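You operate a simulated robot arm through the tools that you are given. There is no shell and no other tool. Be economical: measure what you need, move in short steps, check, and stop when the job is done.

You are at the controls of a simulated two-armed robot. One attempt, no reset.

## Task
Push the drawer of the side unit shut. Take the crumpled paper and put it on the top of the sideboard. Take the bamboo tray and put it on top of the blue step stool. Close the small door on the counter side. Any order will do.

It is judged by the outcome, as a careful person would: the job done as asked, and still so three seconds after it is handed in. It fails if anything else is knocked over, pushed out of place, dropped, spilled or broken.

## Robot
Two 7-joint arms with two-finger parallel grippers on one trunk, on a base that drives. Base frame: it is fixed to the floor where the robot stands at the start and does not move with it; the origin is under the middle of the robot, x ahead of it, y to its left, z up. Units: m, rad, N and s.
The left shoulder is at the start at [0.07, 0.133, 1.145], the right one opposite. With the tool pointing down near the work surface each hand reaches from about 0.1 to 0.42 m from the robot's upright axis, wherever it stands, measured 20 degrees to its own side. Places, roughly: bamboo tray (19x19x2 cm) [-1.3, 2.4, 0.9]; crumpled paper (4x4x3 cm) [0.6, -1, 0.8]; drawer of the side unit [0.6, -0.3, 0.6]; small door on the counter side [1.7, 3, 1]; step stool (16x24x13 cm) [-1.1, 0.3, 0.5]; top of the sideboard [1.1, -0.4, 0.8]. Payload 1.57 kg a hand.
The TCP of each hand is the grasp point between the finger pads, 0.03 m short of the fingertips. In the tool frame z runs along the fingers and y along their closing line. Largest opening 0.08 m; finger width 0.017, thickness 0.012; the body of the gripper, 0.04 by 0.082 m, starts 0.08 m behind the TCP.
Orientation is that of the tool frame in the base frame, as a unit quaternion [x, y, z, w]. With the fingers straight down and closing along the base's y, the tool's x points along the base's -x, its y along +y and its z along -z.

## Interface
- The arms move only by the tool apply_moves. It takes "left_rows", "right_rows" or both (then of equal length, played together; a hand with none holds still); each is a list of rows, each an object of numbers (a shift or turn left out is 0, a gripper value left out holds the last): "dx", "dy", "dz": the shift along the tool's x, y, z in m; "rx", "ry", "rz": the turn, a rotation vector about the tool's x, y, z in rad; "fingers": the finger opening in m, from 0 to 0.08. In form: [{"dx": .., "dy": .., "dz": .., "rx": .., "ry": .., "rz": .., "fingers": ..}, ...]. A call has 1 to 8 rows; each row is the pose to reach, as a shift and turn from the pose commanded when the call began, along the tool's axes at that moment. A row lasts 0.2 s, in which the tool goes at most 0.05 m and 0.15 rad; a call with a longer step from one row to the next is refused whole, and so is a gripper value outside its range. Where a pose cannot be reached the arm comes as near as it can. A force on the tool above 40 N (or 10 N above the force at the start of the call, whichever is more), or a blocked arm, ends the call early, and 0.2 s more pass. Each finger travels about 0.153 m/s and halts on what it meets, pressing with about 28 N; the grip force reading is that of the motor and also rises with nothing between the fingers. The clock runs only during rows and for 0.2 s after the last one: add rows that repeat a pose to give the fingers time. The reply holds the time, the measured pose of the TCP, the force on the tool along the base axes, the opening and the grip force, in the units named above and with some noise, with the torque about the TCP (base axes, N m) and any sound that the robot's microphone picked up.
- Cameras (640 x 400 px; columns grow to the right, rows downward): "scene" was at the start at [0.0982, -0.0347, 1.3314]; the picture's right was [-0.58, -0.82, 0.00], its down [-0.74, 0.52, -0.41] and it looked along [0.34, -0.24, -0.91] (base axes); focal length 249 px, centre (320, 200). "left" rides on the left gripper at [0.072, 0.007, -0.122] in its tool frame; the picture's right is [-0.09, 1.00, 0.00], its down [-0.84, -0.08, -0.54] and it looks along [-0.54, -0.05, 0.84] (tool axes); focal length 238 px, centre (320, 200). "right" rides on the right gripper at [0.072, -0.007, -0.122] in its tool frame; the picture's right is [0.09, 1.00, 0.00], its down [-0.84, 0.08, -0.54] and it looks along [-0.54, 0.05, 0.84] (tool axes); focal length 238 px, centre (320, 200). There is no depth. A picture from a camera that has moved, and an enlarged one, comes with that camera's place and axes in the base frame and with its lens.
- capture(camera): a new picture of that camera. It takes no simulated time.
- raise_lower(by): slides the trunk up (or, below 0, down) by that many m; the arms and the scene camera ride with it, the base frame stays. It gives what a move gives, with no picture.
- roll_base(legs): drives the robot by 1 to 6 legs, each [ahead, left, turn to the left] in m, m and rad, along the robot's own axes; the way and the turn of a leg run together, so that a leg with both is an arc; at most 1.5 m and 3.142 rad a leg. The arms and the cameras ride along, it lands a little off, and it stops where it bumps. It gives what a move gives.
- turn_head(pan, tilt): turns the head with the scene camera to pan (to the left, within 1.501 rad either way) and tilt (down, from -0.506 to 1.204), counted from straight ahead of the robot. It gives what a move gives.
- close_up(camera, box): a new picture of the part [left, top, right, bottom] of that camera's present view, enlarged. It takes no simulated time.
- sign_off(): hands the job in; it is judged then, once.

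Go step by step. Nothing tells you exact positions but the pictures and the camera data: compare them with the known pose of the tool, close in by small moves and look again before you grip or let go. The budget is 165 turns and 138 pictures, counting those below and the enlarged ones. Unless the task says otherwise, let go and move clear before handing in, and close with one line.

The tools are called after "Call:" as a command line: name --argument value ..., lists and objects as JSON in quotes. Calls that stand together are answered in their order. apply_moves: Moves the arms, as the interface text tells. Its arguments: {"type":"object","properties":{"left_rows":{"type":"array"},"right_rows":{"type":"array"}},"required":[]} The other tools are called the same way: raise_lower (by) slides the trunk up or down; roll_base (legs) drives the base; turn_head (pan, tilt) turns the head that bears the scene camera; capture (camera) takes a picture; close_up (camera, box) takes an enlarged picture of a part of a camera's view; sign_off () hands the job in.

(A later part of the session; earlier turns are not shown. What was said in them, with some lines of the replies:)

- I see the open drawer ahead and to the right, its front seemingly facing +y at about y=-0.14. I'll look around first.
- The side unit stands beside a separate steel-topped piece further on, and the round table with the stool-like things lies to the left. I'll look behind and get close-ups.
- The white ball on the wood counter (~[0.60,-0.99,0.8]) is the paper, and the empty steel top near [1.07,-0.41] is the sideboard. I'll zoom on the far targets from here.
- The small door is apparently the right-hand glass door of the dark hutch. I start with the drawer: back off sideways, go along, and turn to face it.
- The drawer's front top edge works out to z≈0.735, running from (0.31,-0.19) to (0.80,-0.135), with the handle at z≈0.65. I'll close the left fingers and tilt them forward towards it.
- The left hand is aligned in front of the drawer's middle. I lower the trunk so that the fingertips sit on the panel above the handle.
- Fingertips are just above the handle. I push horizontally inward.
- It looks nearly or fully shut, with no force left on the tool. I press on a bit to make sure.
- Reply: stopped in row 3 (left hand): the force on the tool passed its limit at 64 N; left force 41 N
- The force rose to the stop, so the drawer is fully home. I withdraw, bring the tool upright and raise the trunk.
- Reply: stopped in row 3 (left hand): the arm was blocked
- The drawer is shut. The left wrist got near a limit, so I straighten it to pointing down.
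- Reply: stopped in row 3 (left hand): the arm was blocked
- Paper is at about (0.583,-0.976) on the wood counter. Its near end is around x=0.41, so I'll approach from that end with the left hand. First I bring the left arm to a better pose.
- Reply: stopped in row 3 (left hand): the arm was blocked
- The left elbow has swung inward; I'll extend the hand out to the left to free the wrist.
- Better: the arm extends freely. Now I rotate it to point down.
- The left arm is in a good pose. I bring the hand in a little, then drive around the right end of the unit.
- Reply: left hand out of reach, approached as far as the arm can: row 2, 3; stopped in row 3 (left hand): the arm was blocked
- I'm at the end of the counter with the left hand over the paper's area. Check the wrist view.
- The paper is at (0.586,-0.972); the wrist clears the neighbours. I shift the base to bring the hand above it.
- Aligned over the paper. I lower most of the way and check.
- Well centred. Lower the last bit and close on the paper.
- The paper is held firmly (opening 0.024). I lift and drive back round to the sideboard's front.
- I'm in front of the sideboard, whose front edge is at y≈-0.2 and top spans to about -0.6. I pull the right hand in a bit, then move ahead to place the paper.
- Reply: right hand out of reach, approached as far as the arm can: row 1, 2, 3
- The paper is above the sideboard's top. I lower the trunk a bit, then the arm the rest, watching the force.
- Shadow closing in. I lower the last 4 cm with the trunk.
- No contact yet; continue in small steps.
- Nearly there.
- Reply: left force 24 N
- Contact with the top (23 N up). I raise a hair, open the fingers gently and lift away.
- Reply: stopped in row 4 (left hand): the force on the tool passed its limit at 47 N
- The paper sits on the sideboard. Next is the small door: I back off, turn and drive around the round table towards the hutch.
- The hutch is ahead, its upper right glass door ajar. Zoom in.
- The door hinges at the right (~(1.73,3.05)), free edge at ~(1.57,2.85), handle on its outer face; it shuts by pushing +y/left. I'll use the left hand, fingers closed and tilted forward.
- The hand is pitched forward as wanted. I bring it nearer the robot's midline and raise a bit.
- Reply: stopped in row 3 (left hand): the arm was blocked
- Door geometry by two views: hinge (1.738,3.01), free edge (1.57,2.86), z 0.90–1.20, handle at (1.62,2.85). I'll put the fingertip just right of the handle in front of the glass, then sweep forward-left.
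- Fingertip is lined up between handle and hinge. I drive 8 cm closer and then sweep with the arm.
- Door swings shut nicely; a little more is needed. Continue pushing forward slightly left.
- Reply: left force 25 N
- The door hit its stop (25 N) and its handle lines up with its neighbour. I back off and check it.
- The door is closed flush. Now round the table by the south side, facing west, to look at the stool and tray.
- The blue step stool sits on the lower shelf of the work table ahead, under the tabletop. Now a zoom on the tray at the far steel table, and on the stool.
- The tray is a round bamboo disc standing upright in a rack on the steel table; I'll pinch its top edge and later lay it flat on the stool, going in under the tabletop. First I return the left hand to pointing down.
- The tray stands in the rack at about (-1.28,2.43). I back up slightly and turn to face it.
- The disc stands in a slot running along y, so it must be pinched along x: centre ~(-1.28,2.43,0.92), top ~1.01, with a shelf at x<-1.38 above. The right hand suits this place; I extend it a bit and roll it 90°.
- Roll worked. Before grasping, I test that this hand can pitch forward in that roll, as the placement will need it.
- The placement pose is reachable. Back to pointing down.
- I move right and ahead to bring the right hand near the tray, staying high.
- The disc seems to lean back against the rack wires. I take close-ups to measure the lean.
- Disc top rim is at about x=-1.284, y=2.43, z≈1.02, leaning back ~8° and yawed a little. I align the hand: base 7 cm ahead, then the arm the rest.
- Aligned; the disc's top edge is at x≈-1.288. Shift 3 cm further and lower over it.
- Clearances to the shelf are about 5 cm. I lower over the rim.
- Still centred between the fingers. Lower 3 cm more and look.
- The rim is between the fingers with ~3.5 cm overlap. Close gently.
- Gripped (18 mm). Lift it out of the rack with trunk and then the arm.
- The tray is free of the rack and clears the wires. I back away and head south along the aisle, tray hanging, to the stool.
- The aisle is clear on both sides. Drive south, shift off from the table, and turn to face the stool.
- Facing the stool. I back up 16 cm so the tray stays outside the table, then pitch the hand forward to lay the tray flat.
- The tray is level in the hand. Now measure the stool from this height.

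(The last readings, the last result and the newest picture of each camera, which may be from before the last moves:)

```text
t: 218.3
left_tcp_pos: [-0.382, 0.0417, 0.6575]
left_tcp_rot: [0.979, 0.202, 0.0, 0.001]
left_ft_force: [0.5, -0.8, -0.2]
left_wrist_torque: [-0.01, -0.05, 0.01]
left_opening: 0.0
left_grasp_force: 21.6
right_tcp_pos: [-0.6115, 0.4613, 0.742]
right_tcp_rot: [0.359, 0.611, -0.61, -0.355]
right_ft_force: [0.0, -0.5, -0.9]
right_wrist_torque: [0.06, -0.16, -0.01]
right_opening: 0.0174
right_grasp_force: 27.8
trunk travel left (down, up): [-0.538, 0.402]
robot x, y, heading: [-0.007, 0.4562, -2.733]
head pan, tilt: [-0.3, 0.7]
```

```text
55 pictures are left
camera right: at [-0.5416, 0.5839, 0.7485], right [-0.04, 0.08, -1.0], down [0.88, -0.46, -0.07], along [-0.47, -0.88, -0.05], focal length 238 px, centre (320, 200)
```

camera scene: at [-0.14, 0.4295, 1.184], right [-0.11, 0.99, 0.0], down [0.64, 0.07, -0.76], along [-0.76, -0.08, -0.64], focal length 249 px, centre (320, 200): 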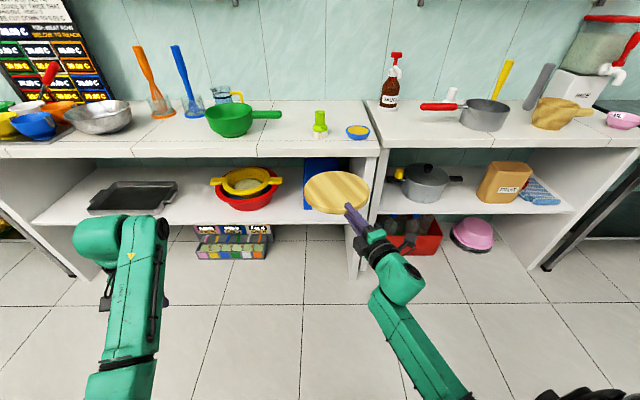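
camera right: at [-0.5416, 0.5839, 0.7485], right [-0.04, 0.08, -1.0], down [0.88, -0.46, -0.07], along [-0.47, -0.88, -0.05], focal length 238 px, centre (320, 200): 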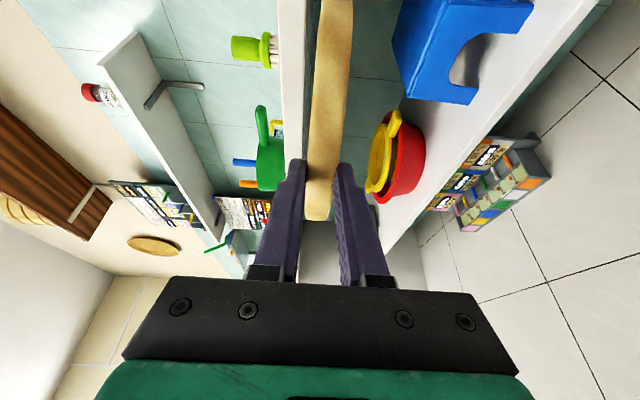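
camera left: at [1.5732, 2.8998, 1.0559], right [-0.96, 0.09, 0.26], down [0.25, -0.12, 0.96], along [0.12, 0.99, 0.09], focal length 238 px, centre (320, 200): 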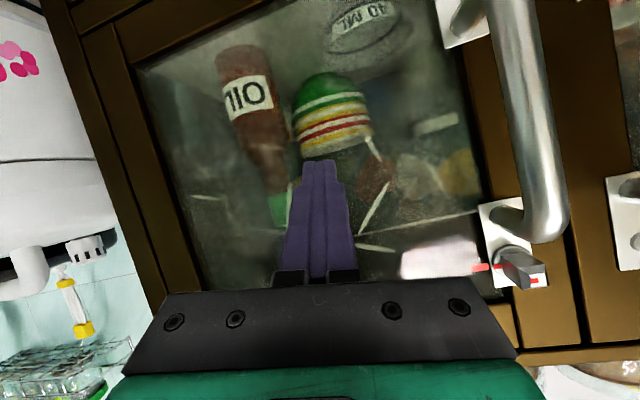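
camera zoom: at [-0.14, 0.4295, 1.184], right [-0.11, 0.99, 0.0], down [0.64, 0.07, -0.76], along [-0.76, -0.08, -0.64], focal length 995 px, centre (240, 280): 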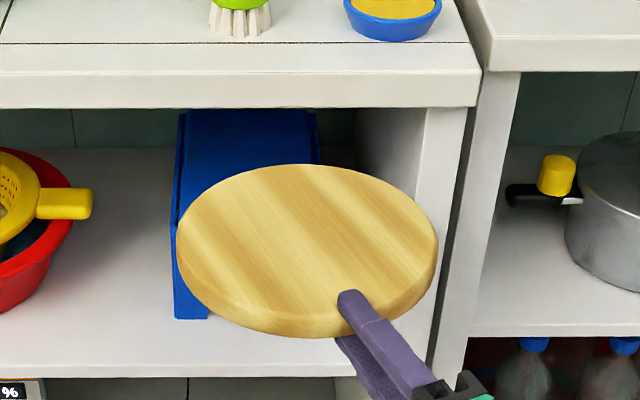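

Stool: front at x≈-0.945, y 0.277–0.434, top z≈0.576; tabletop underside z≈0.784 with front lip x≈-0.825; divider panel at y≈0.50. I turn the hand to point straight at -x so its camera stays clear of the panel.

Call:
apply_moves --right_rows '[{"ry": 0.125}, {"ry": 0.25}, {"ry": 0.375}, {"ry": 0.5}]'

Call:
capture --camera "scene"

```text
t: 219.3
left_tcp_pos: [-0.3824, 0.0416, 0.6581]
left_tcp_rot: [0.98, 0.201, 0.0, 0.0]
left_ft_force: [-0.8, 0.3, 0.3]
left_wrist_torque: [0.04, -0.03, -0.01]
left_opening: 0.0
left_grasp_force: 21.2
right_tcp_pos: [-0.6123, 0.4597, 0.7416]
right_tcp_rot: [-0.5, -0.502, 0.503, 0.494]
right_ft_force: [-0.2, -1.3, -1.7]
right_wrist_torque: [-0.01, -0.13, -0.08]
right_opening: 0.0174
right_grasp_force: 27.9
right hand out of reach, approached as far as the arm can: row 3
trunk travel left (down, up): [-0.538, 0.402]
robot x, y, heading: [-0.0124, 0.4574, -2.74]
head pan, tilt: [-0.3, 0.7]
```

```text
54 pictures are left
camera scene: at [-0.1403, 0.4283, 1.1839], right [-0.11, 0.99, 0.0], down [0.64, 0.07, -0.76], along [-0.76, -0.08, -0.64], focal length 249 px, centre (320, 200)
```

scene: 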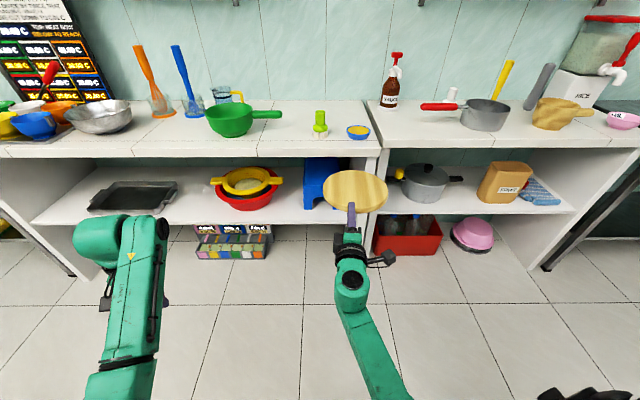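

Hand points straight in and level. Lower to 4 cm above stool height outside the table, correct sideways and drive partly in.

Call:
raise_lower --by -0.125

Call:
roll_base --legs '[[0, -0.024, 0], [0.15, 0, 0]]'

Call:
capture --camera "scene"

Call:
capture --camera "right"

```text
t: 220.9
left_tcp_pos: [-0.3811, 0.0416, 0.5342]
left_tcp_rot: [0.98, 0.201, -0.001, 0.001]
left_ft_force: [0.4, 1.0, -0.4]
left_wrist_torque: [0.01, 0.01, -0.02]
left_opening: 0.0
left_grasp_force: 21.4
right_tcp_pos: [-0.6122, 0.4611, 0.6156]
right_tcp_rot: [0.499, 0.504, -0.502, -0.495]
right_ft_force: [-0.3, -0.5, -1.5]
right_wrist_torque: [-0.03, -0.2, 0.0]
right_opening: 0.0174
right_grasp_force: 28.0
trunk travel left (down, up): [-0.413, 0.527]
robot x, y, heading: [-0.0069, 0.4581, -2.734]
head pan, tilt: [-0.3, 0.7]
```

```text
t: 222.6
left_tcp_pos: [-0.5265, 0.0064, 0.533]
left_tcp_rot: [0.98, 0.201, 0.0, -0.001]
left_ft_force: [-0.3, 0.6, 0.1]
left_wrist_torque: [-0.01, 0.01, 0.02]
left_opening: 0.0001
left_grasp_force: 21.6
right_tcp_pos: [-0.7561, 0.4242, 0.6152]
right_tcp_rot: [0.498, 0.505, -0.501, -0.496]
right_ft_force: [4.9, -9.4, -3.5]
right_wrist_torque: [-0.08, -0.31, 0.69]
right_opening: 0.0175
right_grasp_force: 28.5
trunk travel left (down, up): [-0.413, 0.527]
robot x, y, heading: [-0.1556, 0.4208, -2.738]
head pan, tilt: [-0.3, 0.7]
```

```text
53 pictures are left
camera scene: at [-0.2848, 0.3918, 1.0589], right [-0.1, 0.99, 0.0], down [0.64, 0.07, -0.76], along [-0.76, -0.08, -0.64], focal length 249 px, centre (320, 200)
```

scene: 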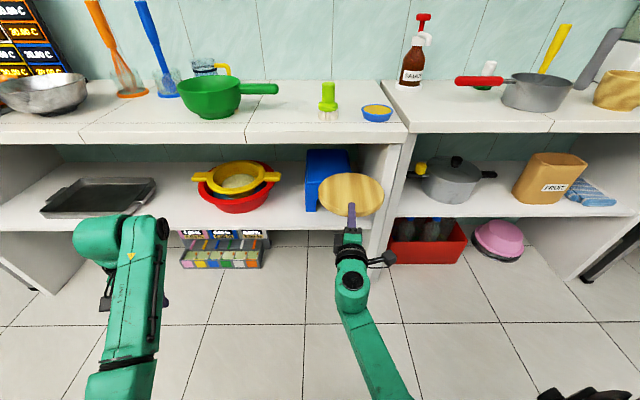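

```text
52 pictures are left
camera right: at [-0.6361, 0.4983, 0.6233], right [0.0, 0.09, -1.0], down [0.55, -0.83, -0.08], along [-0.83, -0.55, -0.05], focal length 238 px, centre (320, 200)
```

right: 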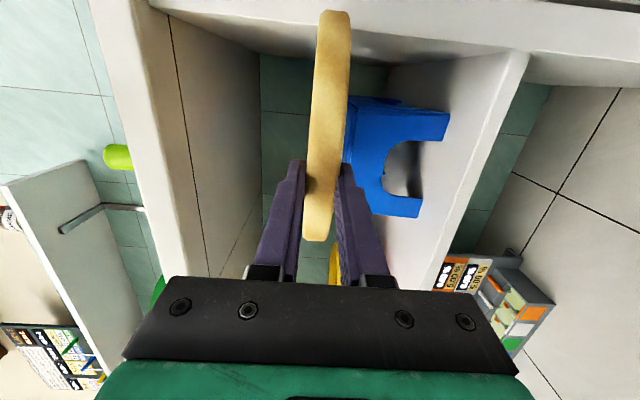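

A light side force: the disc's right rim touched the divider panel. I back off, shift left (−y) clear of it, then go straight in.

Call:
roll_base --legs '[[-0.06, 0, 0], [0.034, 0.082, 0]]'

Call:
capture --camera "scene"

Call:
capture --camera "right"

```text
t: 224.3
left_tcp_pos: [-0.4692, -0.0604, 0.5321]
left_tcp_rot: [0.979, 0.202, 0.0, 0.0]
left_ft_force: [-0.2, 0.0, -0.1]
left_wrist_torque: [0.03, -0.01, -0.02]
left_opening: 0.0
left_grasp_force: 21.7
right_tcp_pos: [-0.7009, 0.3596, 0.6156]
right_tcp_rot: [0.499, 0.504, -0.502, -0.495]
right_ft_force: [-0.1, -0.5, -1.7]
right_wrist_torque: [-0.01, -0.14, -0.02]
right_opening: 0.0173
right_grasp_force: 27.8
trunk travel left (down, up): [-0.413, 0.527]
robot x, y, heading: [-0.0957, 0.3543, -2.735]
head pan, tilt: [-0.3, 0.7]
```

```text
51 pictures are left
camera scene: at [-0.2283, 0.3271, 1.0589], right [-0.1, 0.99, 0.0], down [0.64, 0.07, -0.76], along [-0.76, -0.08, -0.64], focal length 249 px, centre (320, 200)
```

scene: 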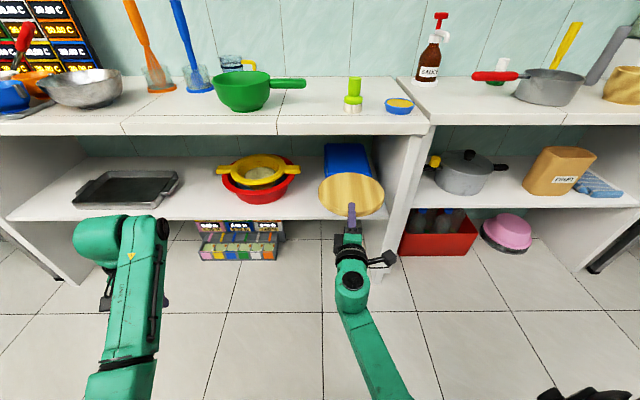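

```text
50 pictures are left
camera right: at [-0.5794, 0.4331, 0.6231], right [0.0, 0.09, -1.0], down [0.55, -0.83, -0.07], along [-0.83, -0.55, -0.05], focal length 238 px, centre (320, 200)
```

right: 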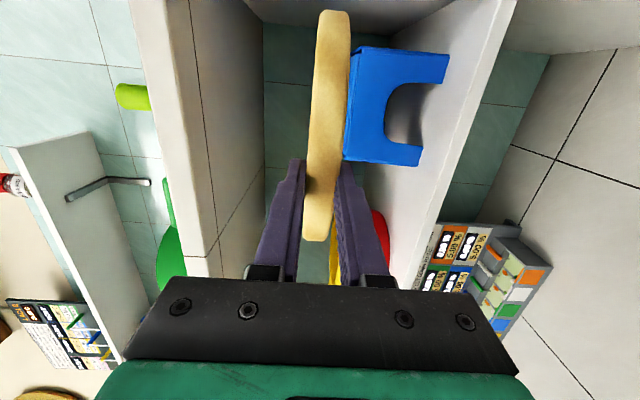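

Now clear; the stool top is confirmed at z≈0.572, tray 3 cm above. Go straight in 20 cm.

Call:
roll_base --legs '[[0.129, -0.055, 0]]'

Call:
roll_base --legs '[[0.057, -0.024, 0]]'

Call:
capture --camera "scene"

Call:
capture --camera "right"

```text
t: 225.6
left_tcp_pos: [-0.6082, -0.0613, 0.5325]
left_tcp_rot: [0.979, 0.203, 0.0, 0.0]
left_ft_force: [-0.9, -0.1, -1.6]
left_wrist_torque: [-0.01, 0.01, 0.02]
left_opening: 0.0
left_grasp_force: 21.2
right_tcp_pos: [-0.8387, 0.357, 0.6161]
right_tcp_rot: [0.497, 0.506, -0.503, -0.494]
right_ft_force: [0.8, 0.2, -1.8]
right_wrist_torque: [0.0, -0.13, -0.02]
right_opening: 0.0173
right_grasp_force: 27.4
trunk travel left (down, up): [-0.413, 0.527]
robot x, y, heading: [-0.2349, 0.3551, -2.735]
head pan, tilt: [-0.3, 0.7]
```

```text
t: 226.6
left_tcp_pos: [-0.6703, -0.0619, 0.5332]
left_tcp_rot: [0.979, 0.202, 0.0, 0.001]
left_ft_force: [0.1, -0.5, 0.1]
left_wrist_torque: [0.03, -0.02, -0.03]
left_opening: 0.0
left_grasp_force: 21.1
right_tcp_pos: [-0.9016, 0.3569, 0.6145]
right_tcp_rot: [0.497, 0.506, -0.502, -0.494]
right_ft_force: [0.1, -0.2, -2.1]
right_wrist_torque: [0.03, -0.12, -0.02]
right_opening: 0.0173
right_grasp_force: 28.1
trunk travel left (down, up): [-0.413, 0.527]
robot x, y, heading: [-0.2991, 0.3566, -2.741]
head pan, tilt: [-0.3, 0.7]
```

```text
49 pictures are left
camera scene: at [-0.4317, 0.3258, 1.0588], right [-0.11, 0.99, 0.0], down [0.64, 0.07, -0.76], along [-0.76, -0.08, -0.65], focal length 249 px, centre (320, 200)
```

scene: 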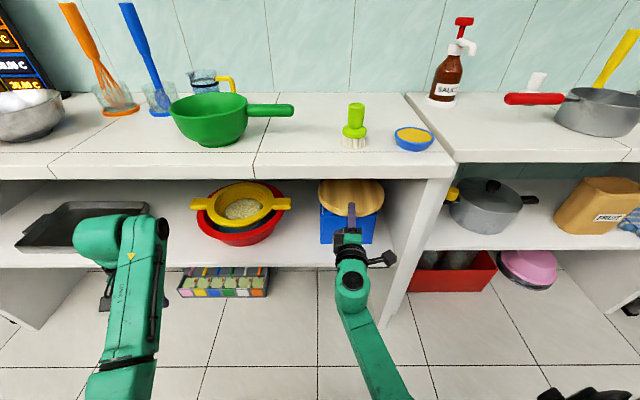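

```text
48 pictures are left
camera right: at [-0.7826, 0.4304, 0.6225], right [0.01, 0.09, -1.0], down [0.56, -0.83, -0.07], along [-0.83, -0.55, -0.06], focal length 238 px, centre (320, 200)
```

right: 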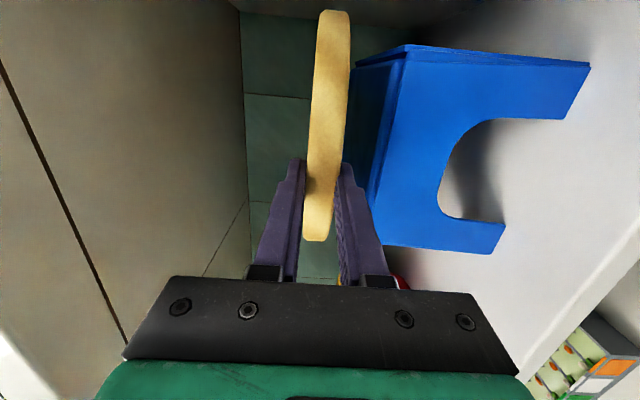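

The tray is over the stool; stool front edge at x≈-0.933, so I retreat 1.2 cm to keep the lower finger in front of it, then lower.

Call:
apply_moves --right_rows '[{"dz": -0.006}, {"dz": -0.012}]'

Call:
raise_lower --by -0.018

Call:
capture --camera "right"

```text
t: 227.2
left_tcp_pos: [-0.6704, -0.0612, 0.5337]
left_tcp_rot: [0.979, 0.203, 0.0, 0.0]
left_ft_force: [-0.4, -0.3, 0.6]
left_wrist_torque: [0.03, 0.01, -0.01]
left_opening: 0.0002
left_grasp_force: 21.5
right_tcp_pos: [-0.8899, 0.3562, 0.6162]
right_tcp_rot: [0.498, 0.505, -0.503, -0.494]
right_ft_force: [0.2, -0.4, -1.9]
right_wrist_torque: [0.01, -0.13, 0.01]
right_opening: 0.0174
right_grasp_force: 28.0
trunk travel left (down, up): [-0.413, 0.527]
robot x, y, heading: [-0.2983, 0.3547, -2.731]
head pan, tilt: [-0.3, 0.7]
```

```text
t: 227.8
left_tcp_pos: [-0.6709, -0.0615, 0.516]
left_tcp_rot: [0.979, 0.202, -0.001, 0.0]
left_ft_force: [0.1, 1.0, 1.3]
left_wrist_torque: [0.0, -0.02, 0.02]
left_opening: 0.0
left_grasp_force: 21.6
right_tcp_pos: [-0.8893, 0.3571, 0.5962]
right_tcp_rot: [0.498, 0.505, -0.503, -0.494]
right_ft_force: [-0.3, -1.2, -1.6]
right_wrist_torque: [-0.01, -0.14, 0.01]
right_opening: 0.0175
right_grasp_force: 28.2
trunk travel left (down, up): [-0.395, 0.545]
robot x, y, heading: [-0.2977, 0.3578, -2.735]
head pan, tilt: [-0.3, 0.7]
```

```text
47 pictures are left
camera right: at [-0.7696, 0.431, 0.6054], right [0.0, 0.09, -1.0], down [0.56, -0.83, -0.07], along [-0.83, -0.55, -0.05], focal length 238 px, centre (320, 200)
```

right: 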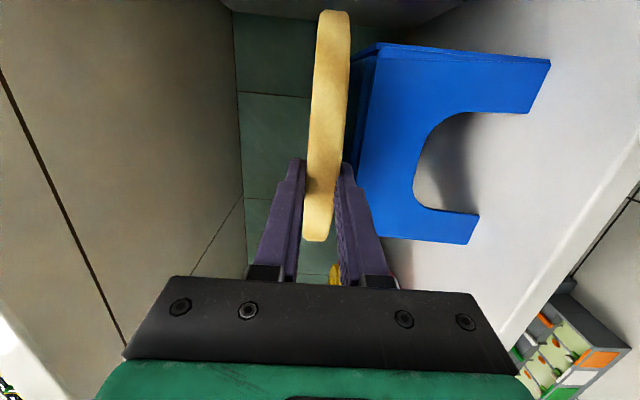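

Continue down in small steps, watching for contact.

Call:
raise_lower --by -0.008

Call:
raise_lower --by -0.005

Call:
capture --camera "right"

```text
t: 228.4
left_tcp_pos: [-0.6703, -0.0616, 0.5072]
left_tcp_rot: [0.979, 0.202, 0.0, 0.0]
left_ft_force: [-0.8, 0.9, 0.1]
left_wrist_torque: [0.02, 0.0, 0.03]
left_opening: 0.0001
left_grasp_force: 21.5
right_tcp_pos: [-0.8905, 0.3573, 0.5885]
right_tcp_rot: [0.499, 0.504, -0.503, -0.494]
right_ft_force: [-0.5, 0.2, -1.8]
right_wrist_torque: [0.0, -0.16, -0.01]
right_opening: 0.017
right_grasp_force: 28.3
trunk travel left (down, up): [-0.387, 0.553]
robot x, y, heading: [-0.2968, 0.3553, -2.733]
head pan, tilt: [-0.3, 0.7]
```

```text
t: 229.0
left_tcp_pos: [-0.671, -0.0615, 0.5016]
left_tcp_rot: [0.979, 0.204, 0.0, 0.0]
left_ft_force: [-0.3, -0.7, 0.6]
left_wrist_torque: [-0.02, 0.0, -0.02]
left_opening: 0.0002
left_grasp_force: 21.4
right_tcp_pos: [-0.8906, 0.3574, 0.5848]
right_tcp_rot: [0.497, 0.505, -0.503, -0.494]
right_ft_force: [-0.4, -0.3, -1.8]
right_wrist_torque: [0.01, -0.14, -0.01]
right_opening: 0.0174
right_grasp_force: 27.9
trunk travel left (down, up): [-0.382, 0.558]
robot x, y, heading: [-0.2991, 0.3559, -2.733]
head pan, tilt: [-0.3, 0.7]
```

```text
46 pictures are left
camera right: at [-0.7697, 0.4309, 0.5924], right [0.0, 0.09, -1.0], down [0.56, -0.83, -0.07], along [-0.83, -0.55, -0.05], focal length 238 px, centre (320, 200)
```

right: 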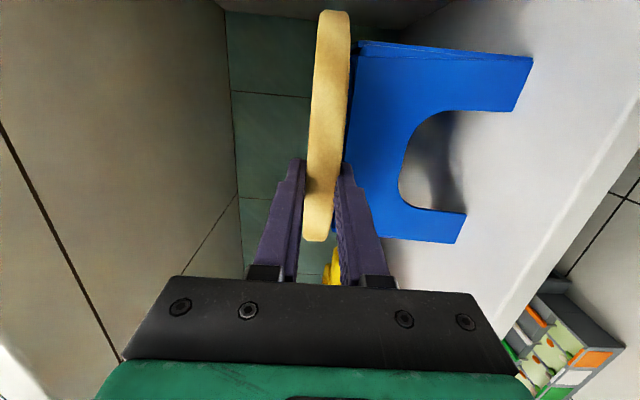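

Almost touching. Continue.

Call:
raise_lower --by -0.004

Call:
raise_lower --by -0.004

Call:
capture --camera "right"

```text
t: 229.5
left_tcp_pos: [-0.6707, -0.0616, 0.4977]
left_tcp_rot: [0.979, 0.203, 0.001, 0.001]
left_ft_force: [0.2, -0.5, -0.3]
left_wrist_torque: [0.01, -0.01, -0.02]
left_opening: 0.0
left_grasp_force: 21.4
right_tcp_pos: [-0.8901, 0.3576, 0.5814]
right_tcp_rot: [0.497, 0.505, -0.503, -0.494]
right_ft_force: [0.3, -0.1, -1.8]
right_wrist_torque: [0.02, -0.02, -0.01]
right_opening: 0.0177
right_grasp_force: 28.3
trunk travel left (down, up): [-0.378, 0.562]
robot x, y, heading: [-0.2982, 0.3541, -2.734]
head pan, tilt: [-0.3, 0.7]
```

```text
t: 230.0
left_tcp_pos: [-0.6703, -0.0614, 0.4948]
left_tcp_rot: [0.979, 0.203, -0.002, 0.0]
left_ft_force: [0.7, -0.3, 0.0]
left_wrist_torque: [0.0, 0.0, -0.01]
left_opening: 0.0
left_grasp_force: 20.7
right_tcp_pos: [-0.8896, 0.357, 0.5795]
right_tcp_rot: [-0.497, -0.504, 0.504, 0.495]
right_ft_force: [-3.6, 0.2, 7.9]
right_wrist_torque: [-0.01, 0.51, -0.02]
right_opening: 0.0174
right_grasp_force: 27.8
trunk travel left (down, up): [-0.374, 0.566]
robot x, y, heading: [-0.2995, 0.3503, -2.733]
head pan, tilt: [-0.3, 0.7]
```

```text
45 pictures are left
camera right: at [-0.7694, 0.4309, 0.5864], right [0.0, 0.09, -1.0], down [0.55, -0.83, -0.08], along [-0.83, -0.55, -0.05], focal length 238 px, centre (320, 200)
```

right: 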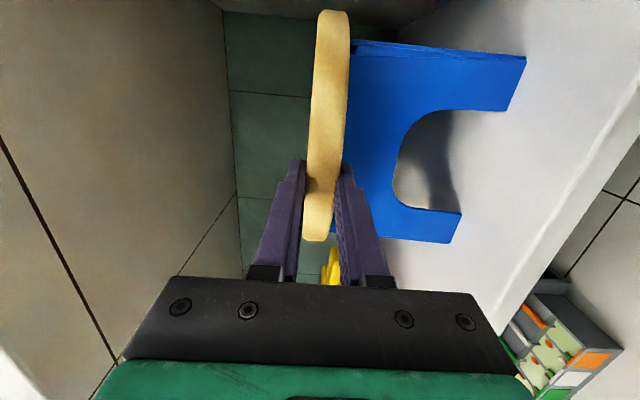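

The tray rests on the stool (upward force). Open the fingers slightly and withdraw straight back.

Call:
apply_moves --right_rows '[{"fingers": 0.022}, {"fingers": 0.03}, {"fingers": 0.04}, {"fingers": 0.04}]'

Call:
capture --camera "right"

Call:
close_up --camera "scene" --box '[270, 150, 430, 270]'

```text
t: 231.0
left_tcp_pos: [-0.6713, -0.0605, 0.4941]
left_tcp_rot: [0.979, 0.203, 0.0, 0.0]
left_ft_force: [-0.3, 0.2, 0.5]
left_wrist_torque: [-0.02, 0.01, -0.02]
left_opening: 0.0002
left_grasp_force: 21.2
right_tcp_pos: [-0.8892, 0.3569, 0.5763]
right_tcp_rot: [0.497, 0.505, -0.503, -0.494]
right_ft_force: [0.3, -0.5, -0.6]
right_wrist_torque: [0.01, 0.03, -0.01]
right_opening: 0.0399
right_grasp_force: 0.1
trunk travel left (down, up): [-0.374, 0.566]
robot x, y, heading: [-0.2964, 0.3542, -2.731]
head pan, tilt: [-0.3, 0.7]
```

```text
44 pictures are left
camera right: at [-0.7696, 0.4309, 0.5845], right [0.0, 0.09, -1.0], down [0.56, -0.83, -0.07], along [-0.83, -0.55, -0.05], focal length 238 px, centre (320, 200)
```

right: 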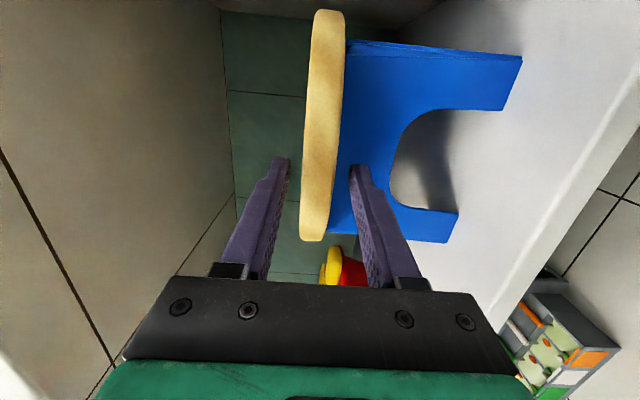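

```text
3.33 times, centred on (350, 210) of scene
camera zoom: at [-0.4304, 0.3258, 1.02], right [-0.11, 0.99, 0.0], down [0.64, 0.07, -0.76], along [-0.76, -0.08, -0.64], focal length 829 px, centre (220, 167)
```

zoom: 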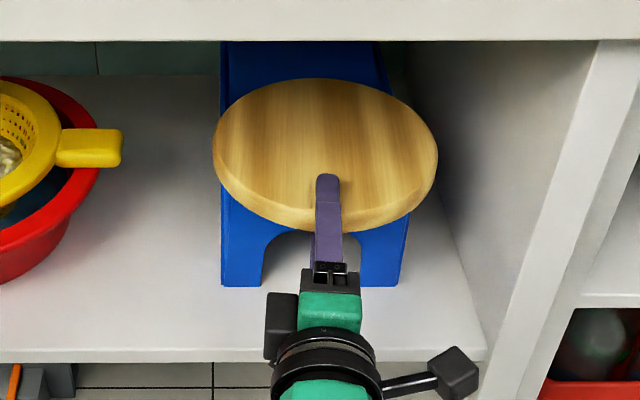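

The tray rests stably on the stool. I withdraw straight back.

Call:
apply_moves --right_rows '[{"dz": -0.02}, {"dz": -0.04}, {"dz": -0.06}]'

Call:
roll_base --legs '[[-0.23, 0.099, 0]]'

Call:
capture --camera "scene"

Call:
close_up --camera "scene" --box '[260, 110, 440, 240]'

```text
t: 231.8
left_tcp_pos: [-0.6713, -0.0616, 0.4955]
left_tcp_rot: [0.979, 0.202, -0.001, 0.0]
left_ft_force: [0.5, -0.2, 0.5]
left_wrist_torque: [0.01, -0.01, 0.0]
left_opening: 0.0
left_grasp_force: 21.6
right_tcp_pos: [-0.8298, 0.3585, 0.577]
right_tcp_rot: [0.498, 0.505, -0.503, -0.494]
right_ft_force: [0.1, -0.3, 0.1]
right_wrist_torque: [-0.02, -0.03, 0.0]
right_opening: 0.0397
right_grasp_force: 0.1
trunk travel left (down, up): [-0.374, 0.566]
robot x, y, heading: [-0.2973, 0.358, -2.734]
head pan, tilt: [-0.3, 0.7]
```

```text
t: 233.6
left_tcp_pos: [-0.4208, -0.0647, 0.4941]
left_tcp_rot: [0.979, 0.203, -0.001, -0.001]
left_ft_force: [0.2, 0.0, 0.0]
left_wrist_torque: [0.02, 0.02, 0.01]
left_opening: 0.0
left_grasp_force: 21.7
right_tcp_pos: [-0.5813, 0.3547, 0.5746]
right_tcp_rot: [0.498, 0.505, -0.503, -0.494]
right_ft_force: [-0.2, -0.6, 0.7]
right_wrist_torque: [-0.04, 0.0, 0.01]
right_opening: 0.0399
right_grasp_force: 0.0
trunk travel left (down, up): [-0.374, 0.566]
robot x, y, heading: [-0.049, 0.355, -2.732]
head pan, tilt: [-0.3, 0.7]
```

```text
42 pictures are left
camera scene: at [-0.1801, 0.3227, 1.0201], right [-0.11, 0.99, 0.0], down [0.64, 0.07, -0.77], along [-0.76, -0.08, -0.64], focal length 249 px, centre (320, 200)
```

scene: 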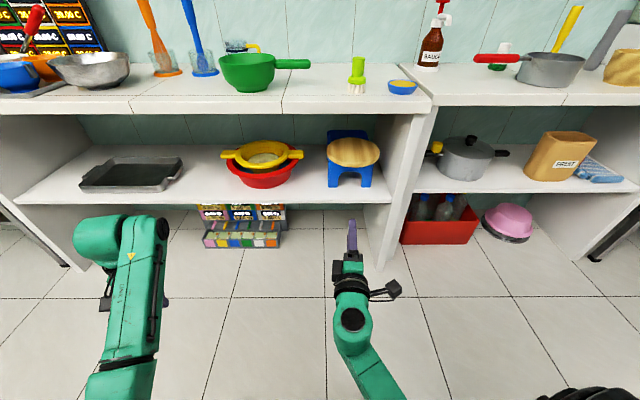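

```text
3.08 times, centred on (350, 175) of scene
camera zoom: at [-0.1801, 0.3227, 1.0201], right [-0.11, 0.99, 0.0], down [0.64, 0.07, -0.77], along [-0.76, -0.08, -0.64], focal length 766 px, centre (228, 277)
```

zoom: 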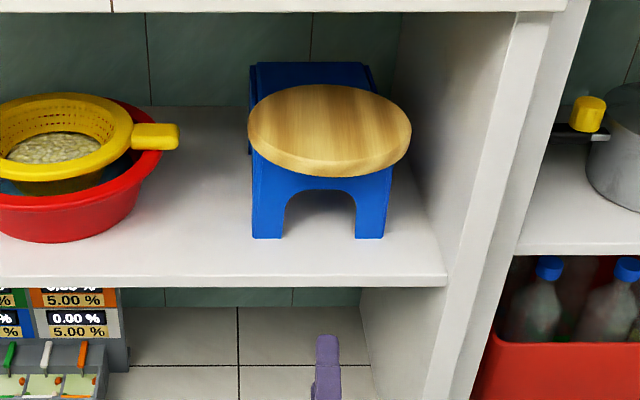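

The tray lies on the stool. A last look at the drawer and paper.

Call:
raise_lower --by 0.5

Call:
turn_head --pan 1.5 --tilt 0.6

Call:
capture --camera "scene"

```text
refused: 0.5 is not a number from -0.4 to 0.4
```

```text
t: 235.4
left_tcp_pos: [-0.4207, -0.0645, 0.4939]
left_tcp_rot: [0.979, 0.204, 0.0, -0.001]
left_ft_force: [-0.7, -0.3, 0.0]
left_wrist_torque: [-0.02, 0.0, 0.03]
left_opening: 0.0002
left_grasp_force: 21.2
right_tcp_pos: [-0.5799, 0.3538, 0.5753]
right_tcp_rot: [0.498, 0.505, -0.503, -0.494]
right_ft_force: [0.9, -0.1, 0.4]
right_wrist_torque: [-0.02, 0.0, 0.0]
right_opening: 0.0399
right_grasp_force: 0.1
trunk travel left (down, up): [-0.374, 0.566]
robot x, y, heading: [-0.0462, 0.3527, -2.732]
head pan, tilt: [1.499, 0.6]
```

```text
40 pictures are left
camera scene: at [-0.067, 0.2484, 1.0286], right [-0.94, -0.33, 0.0], down [-0.19, 0.53, -0.83], along [0.27, -0.78, -0.56], focal length 249 px, centre (320, 200)
```

scene: 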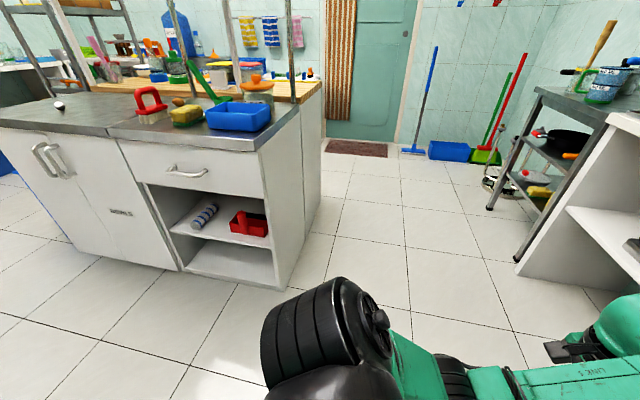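

The drawer is shut, the paper is on the sideboard, the tray is on the stool and the door was closed flush. Both hands are clear, so I'm handing in.

Call:
sign_off

```text
The job is handed in.
```

All four jobs are done and handed in: the drawer is shut, the crumpled paper is on the sideboard, the bamboo tray is on the blue step stool, and the small door is closed.
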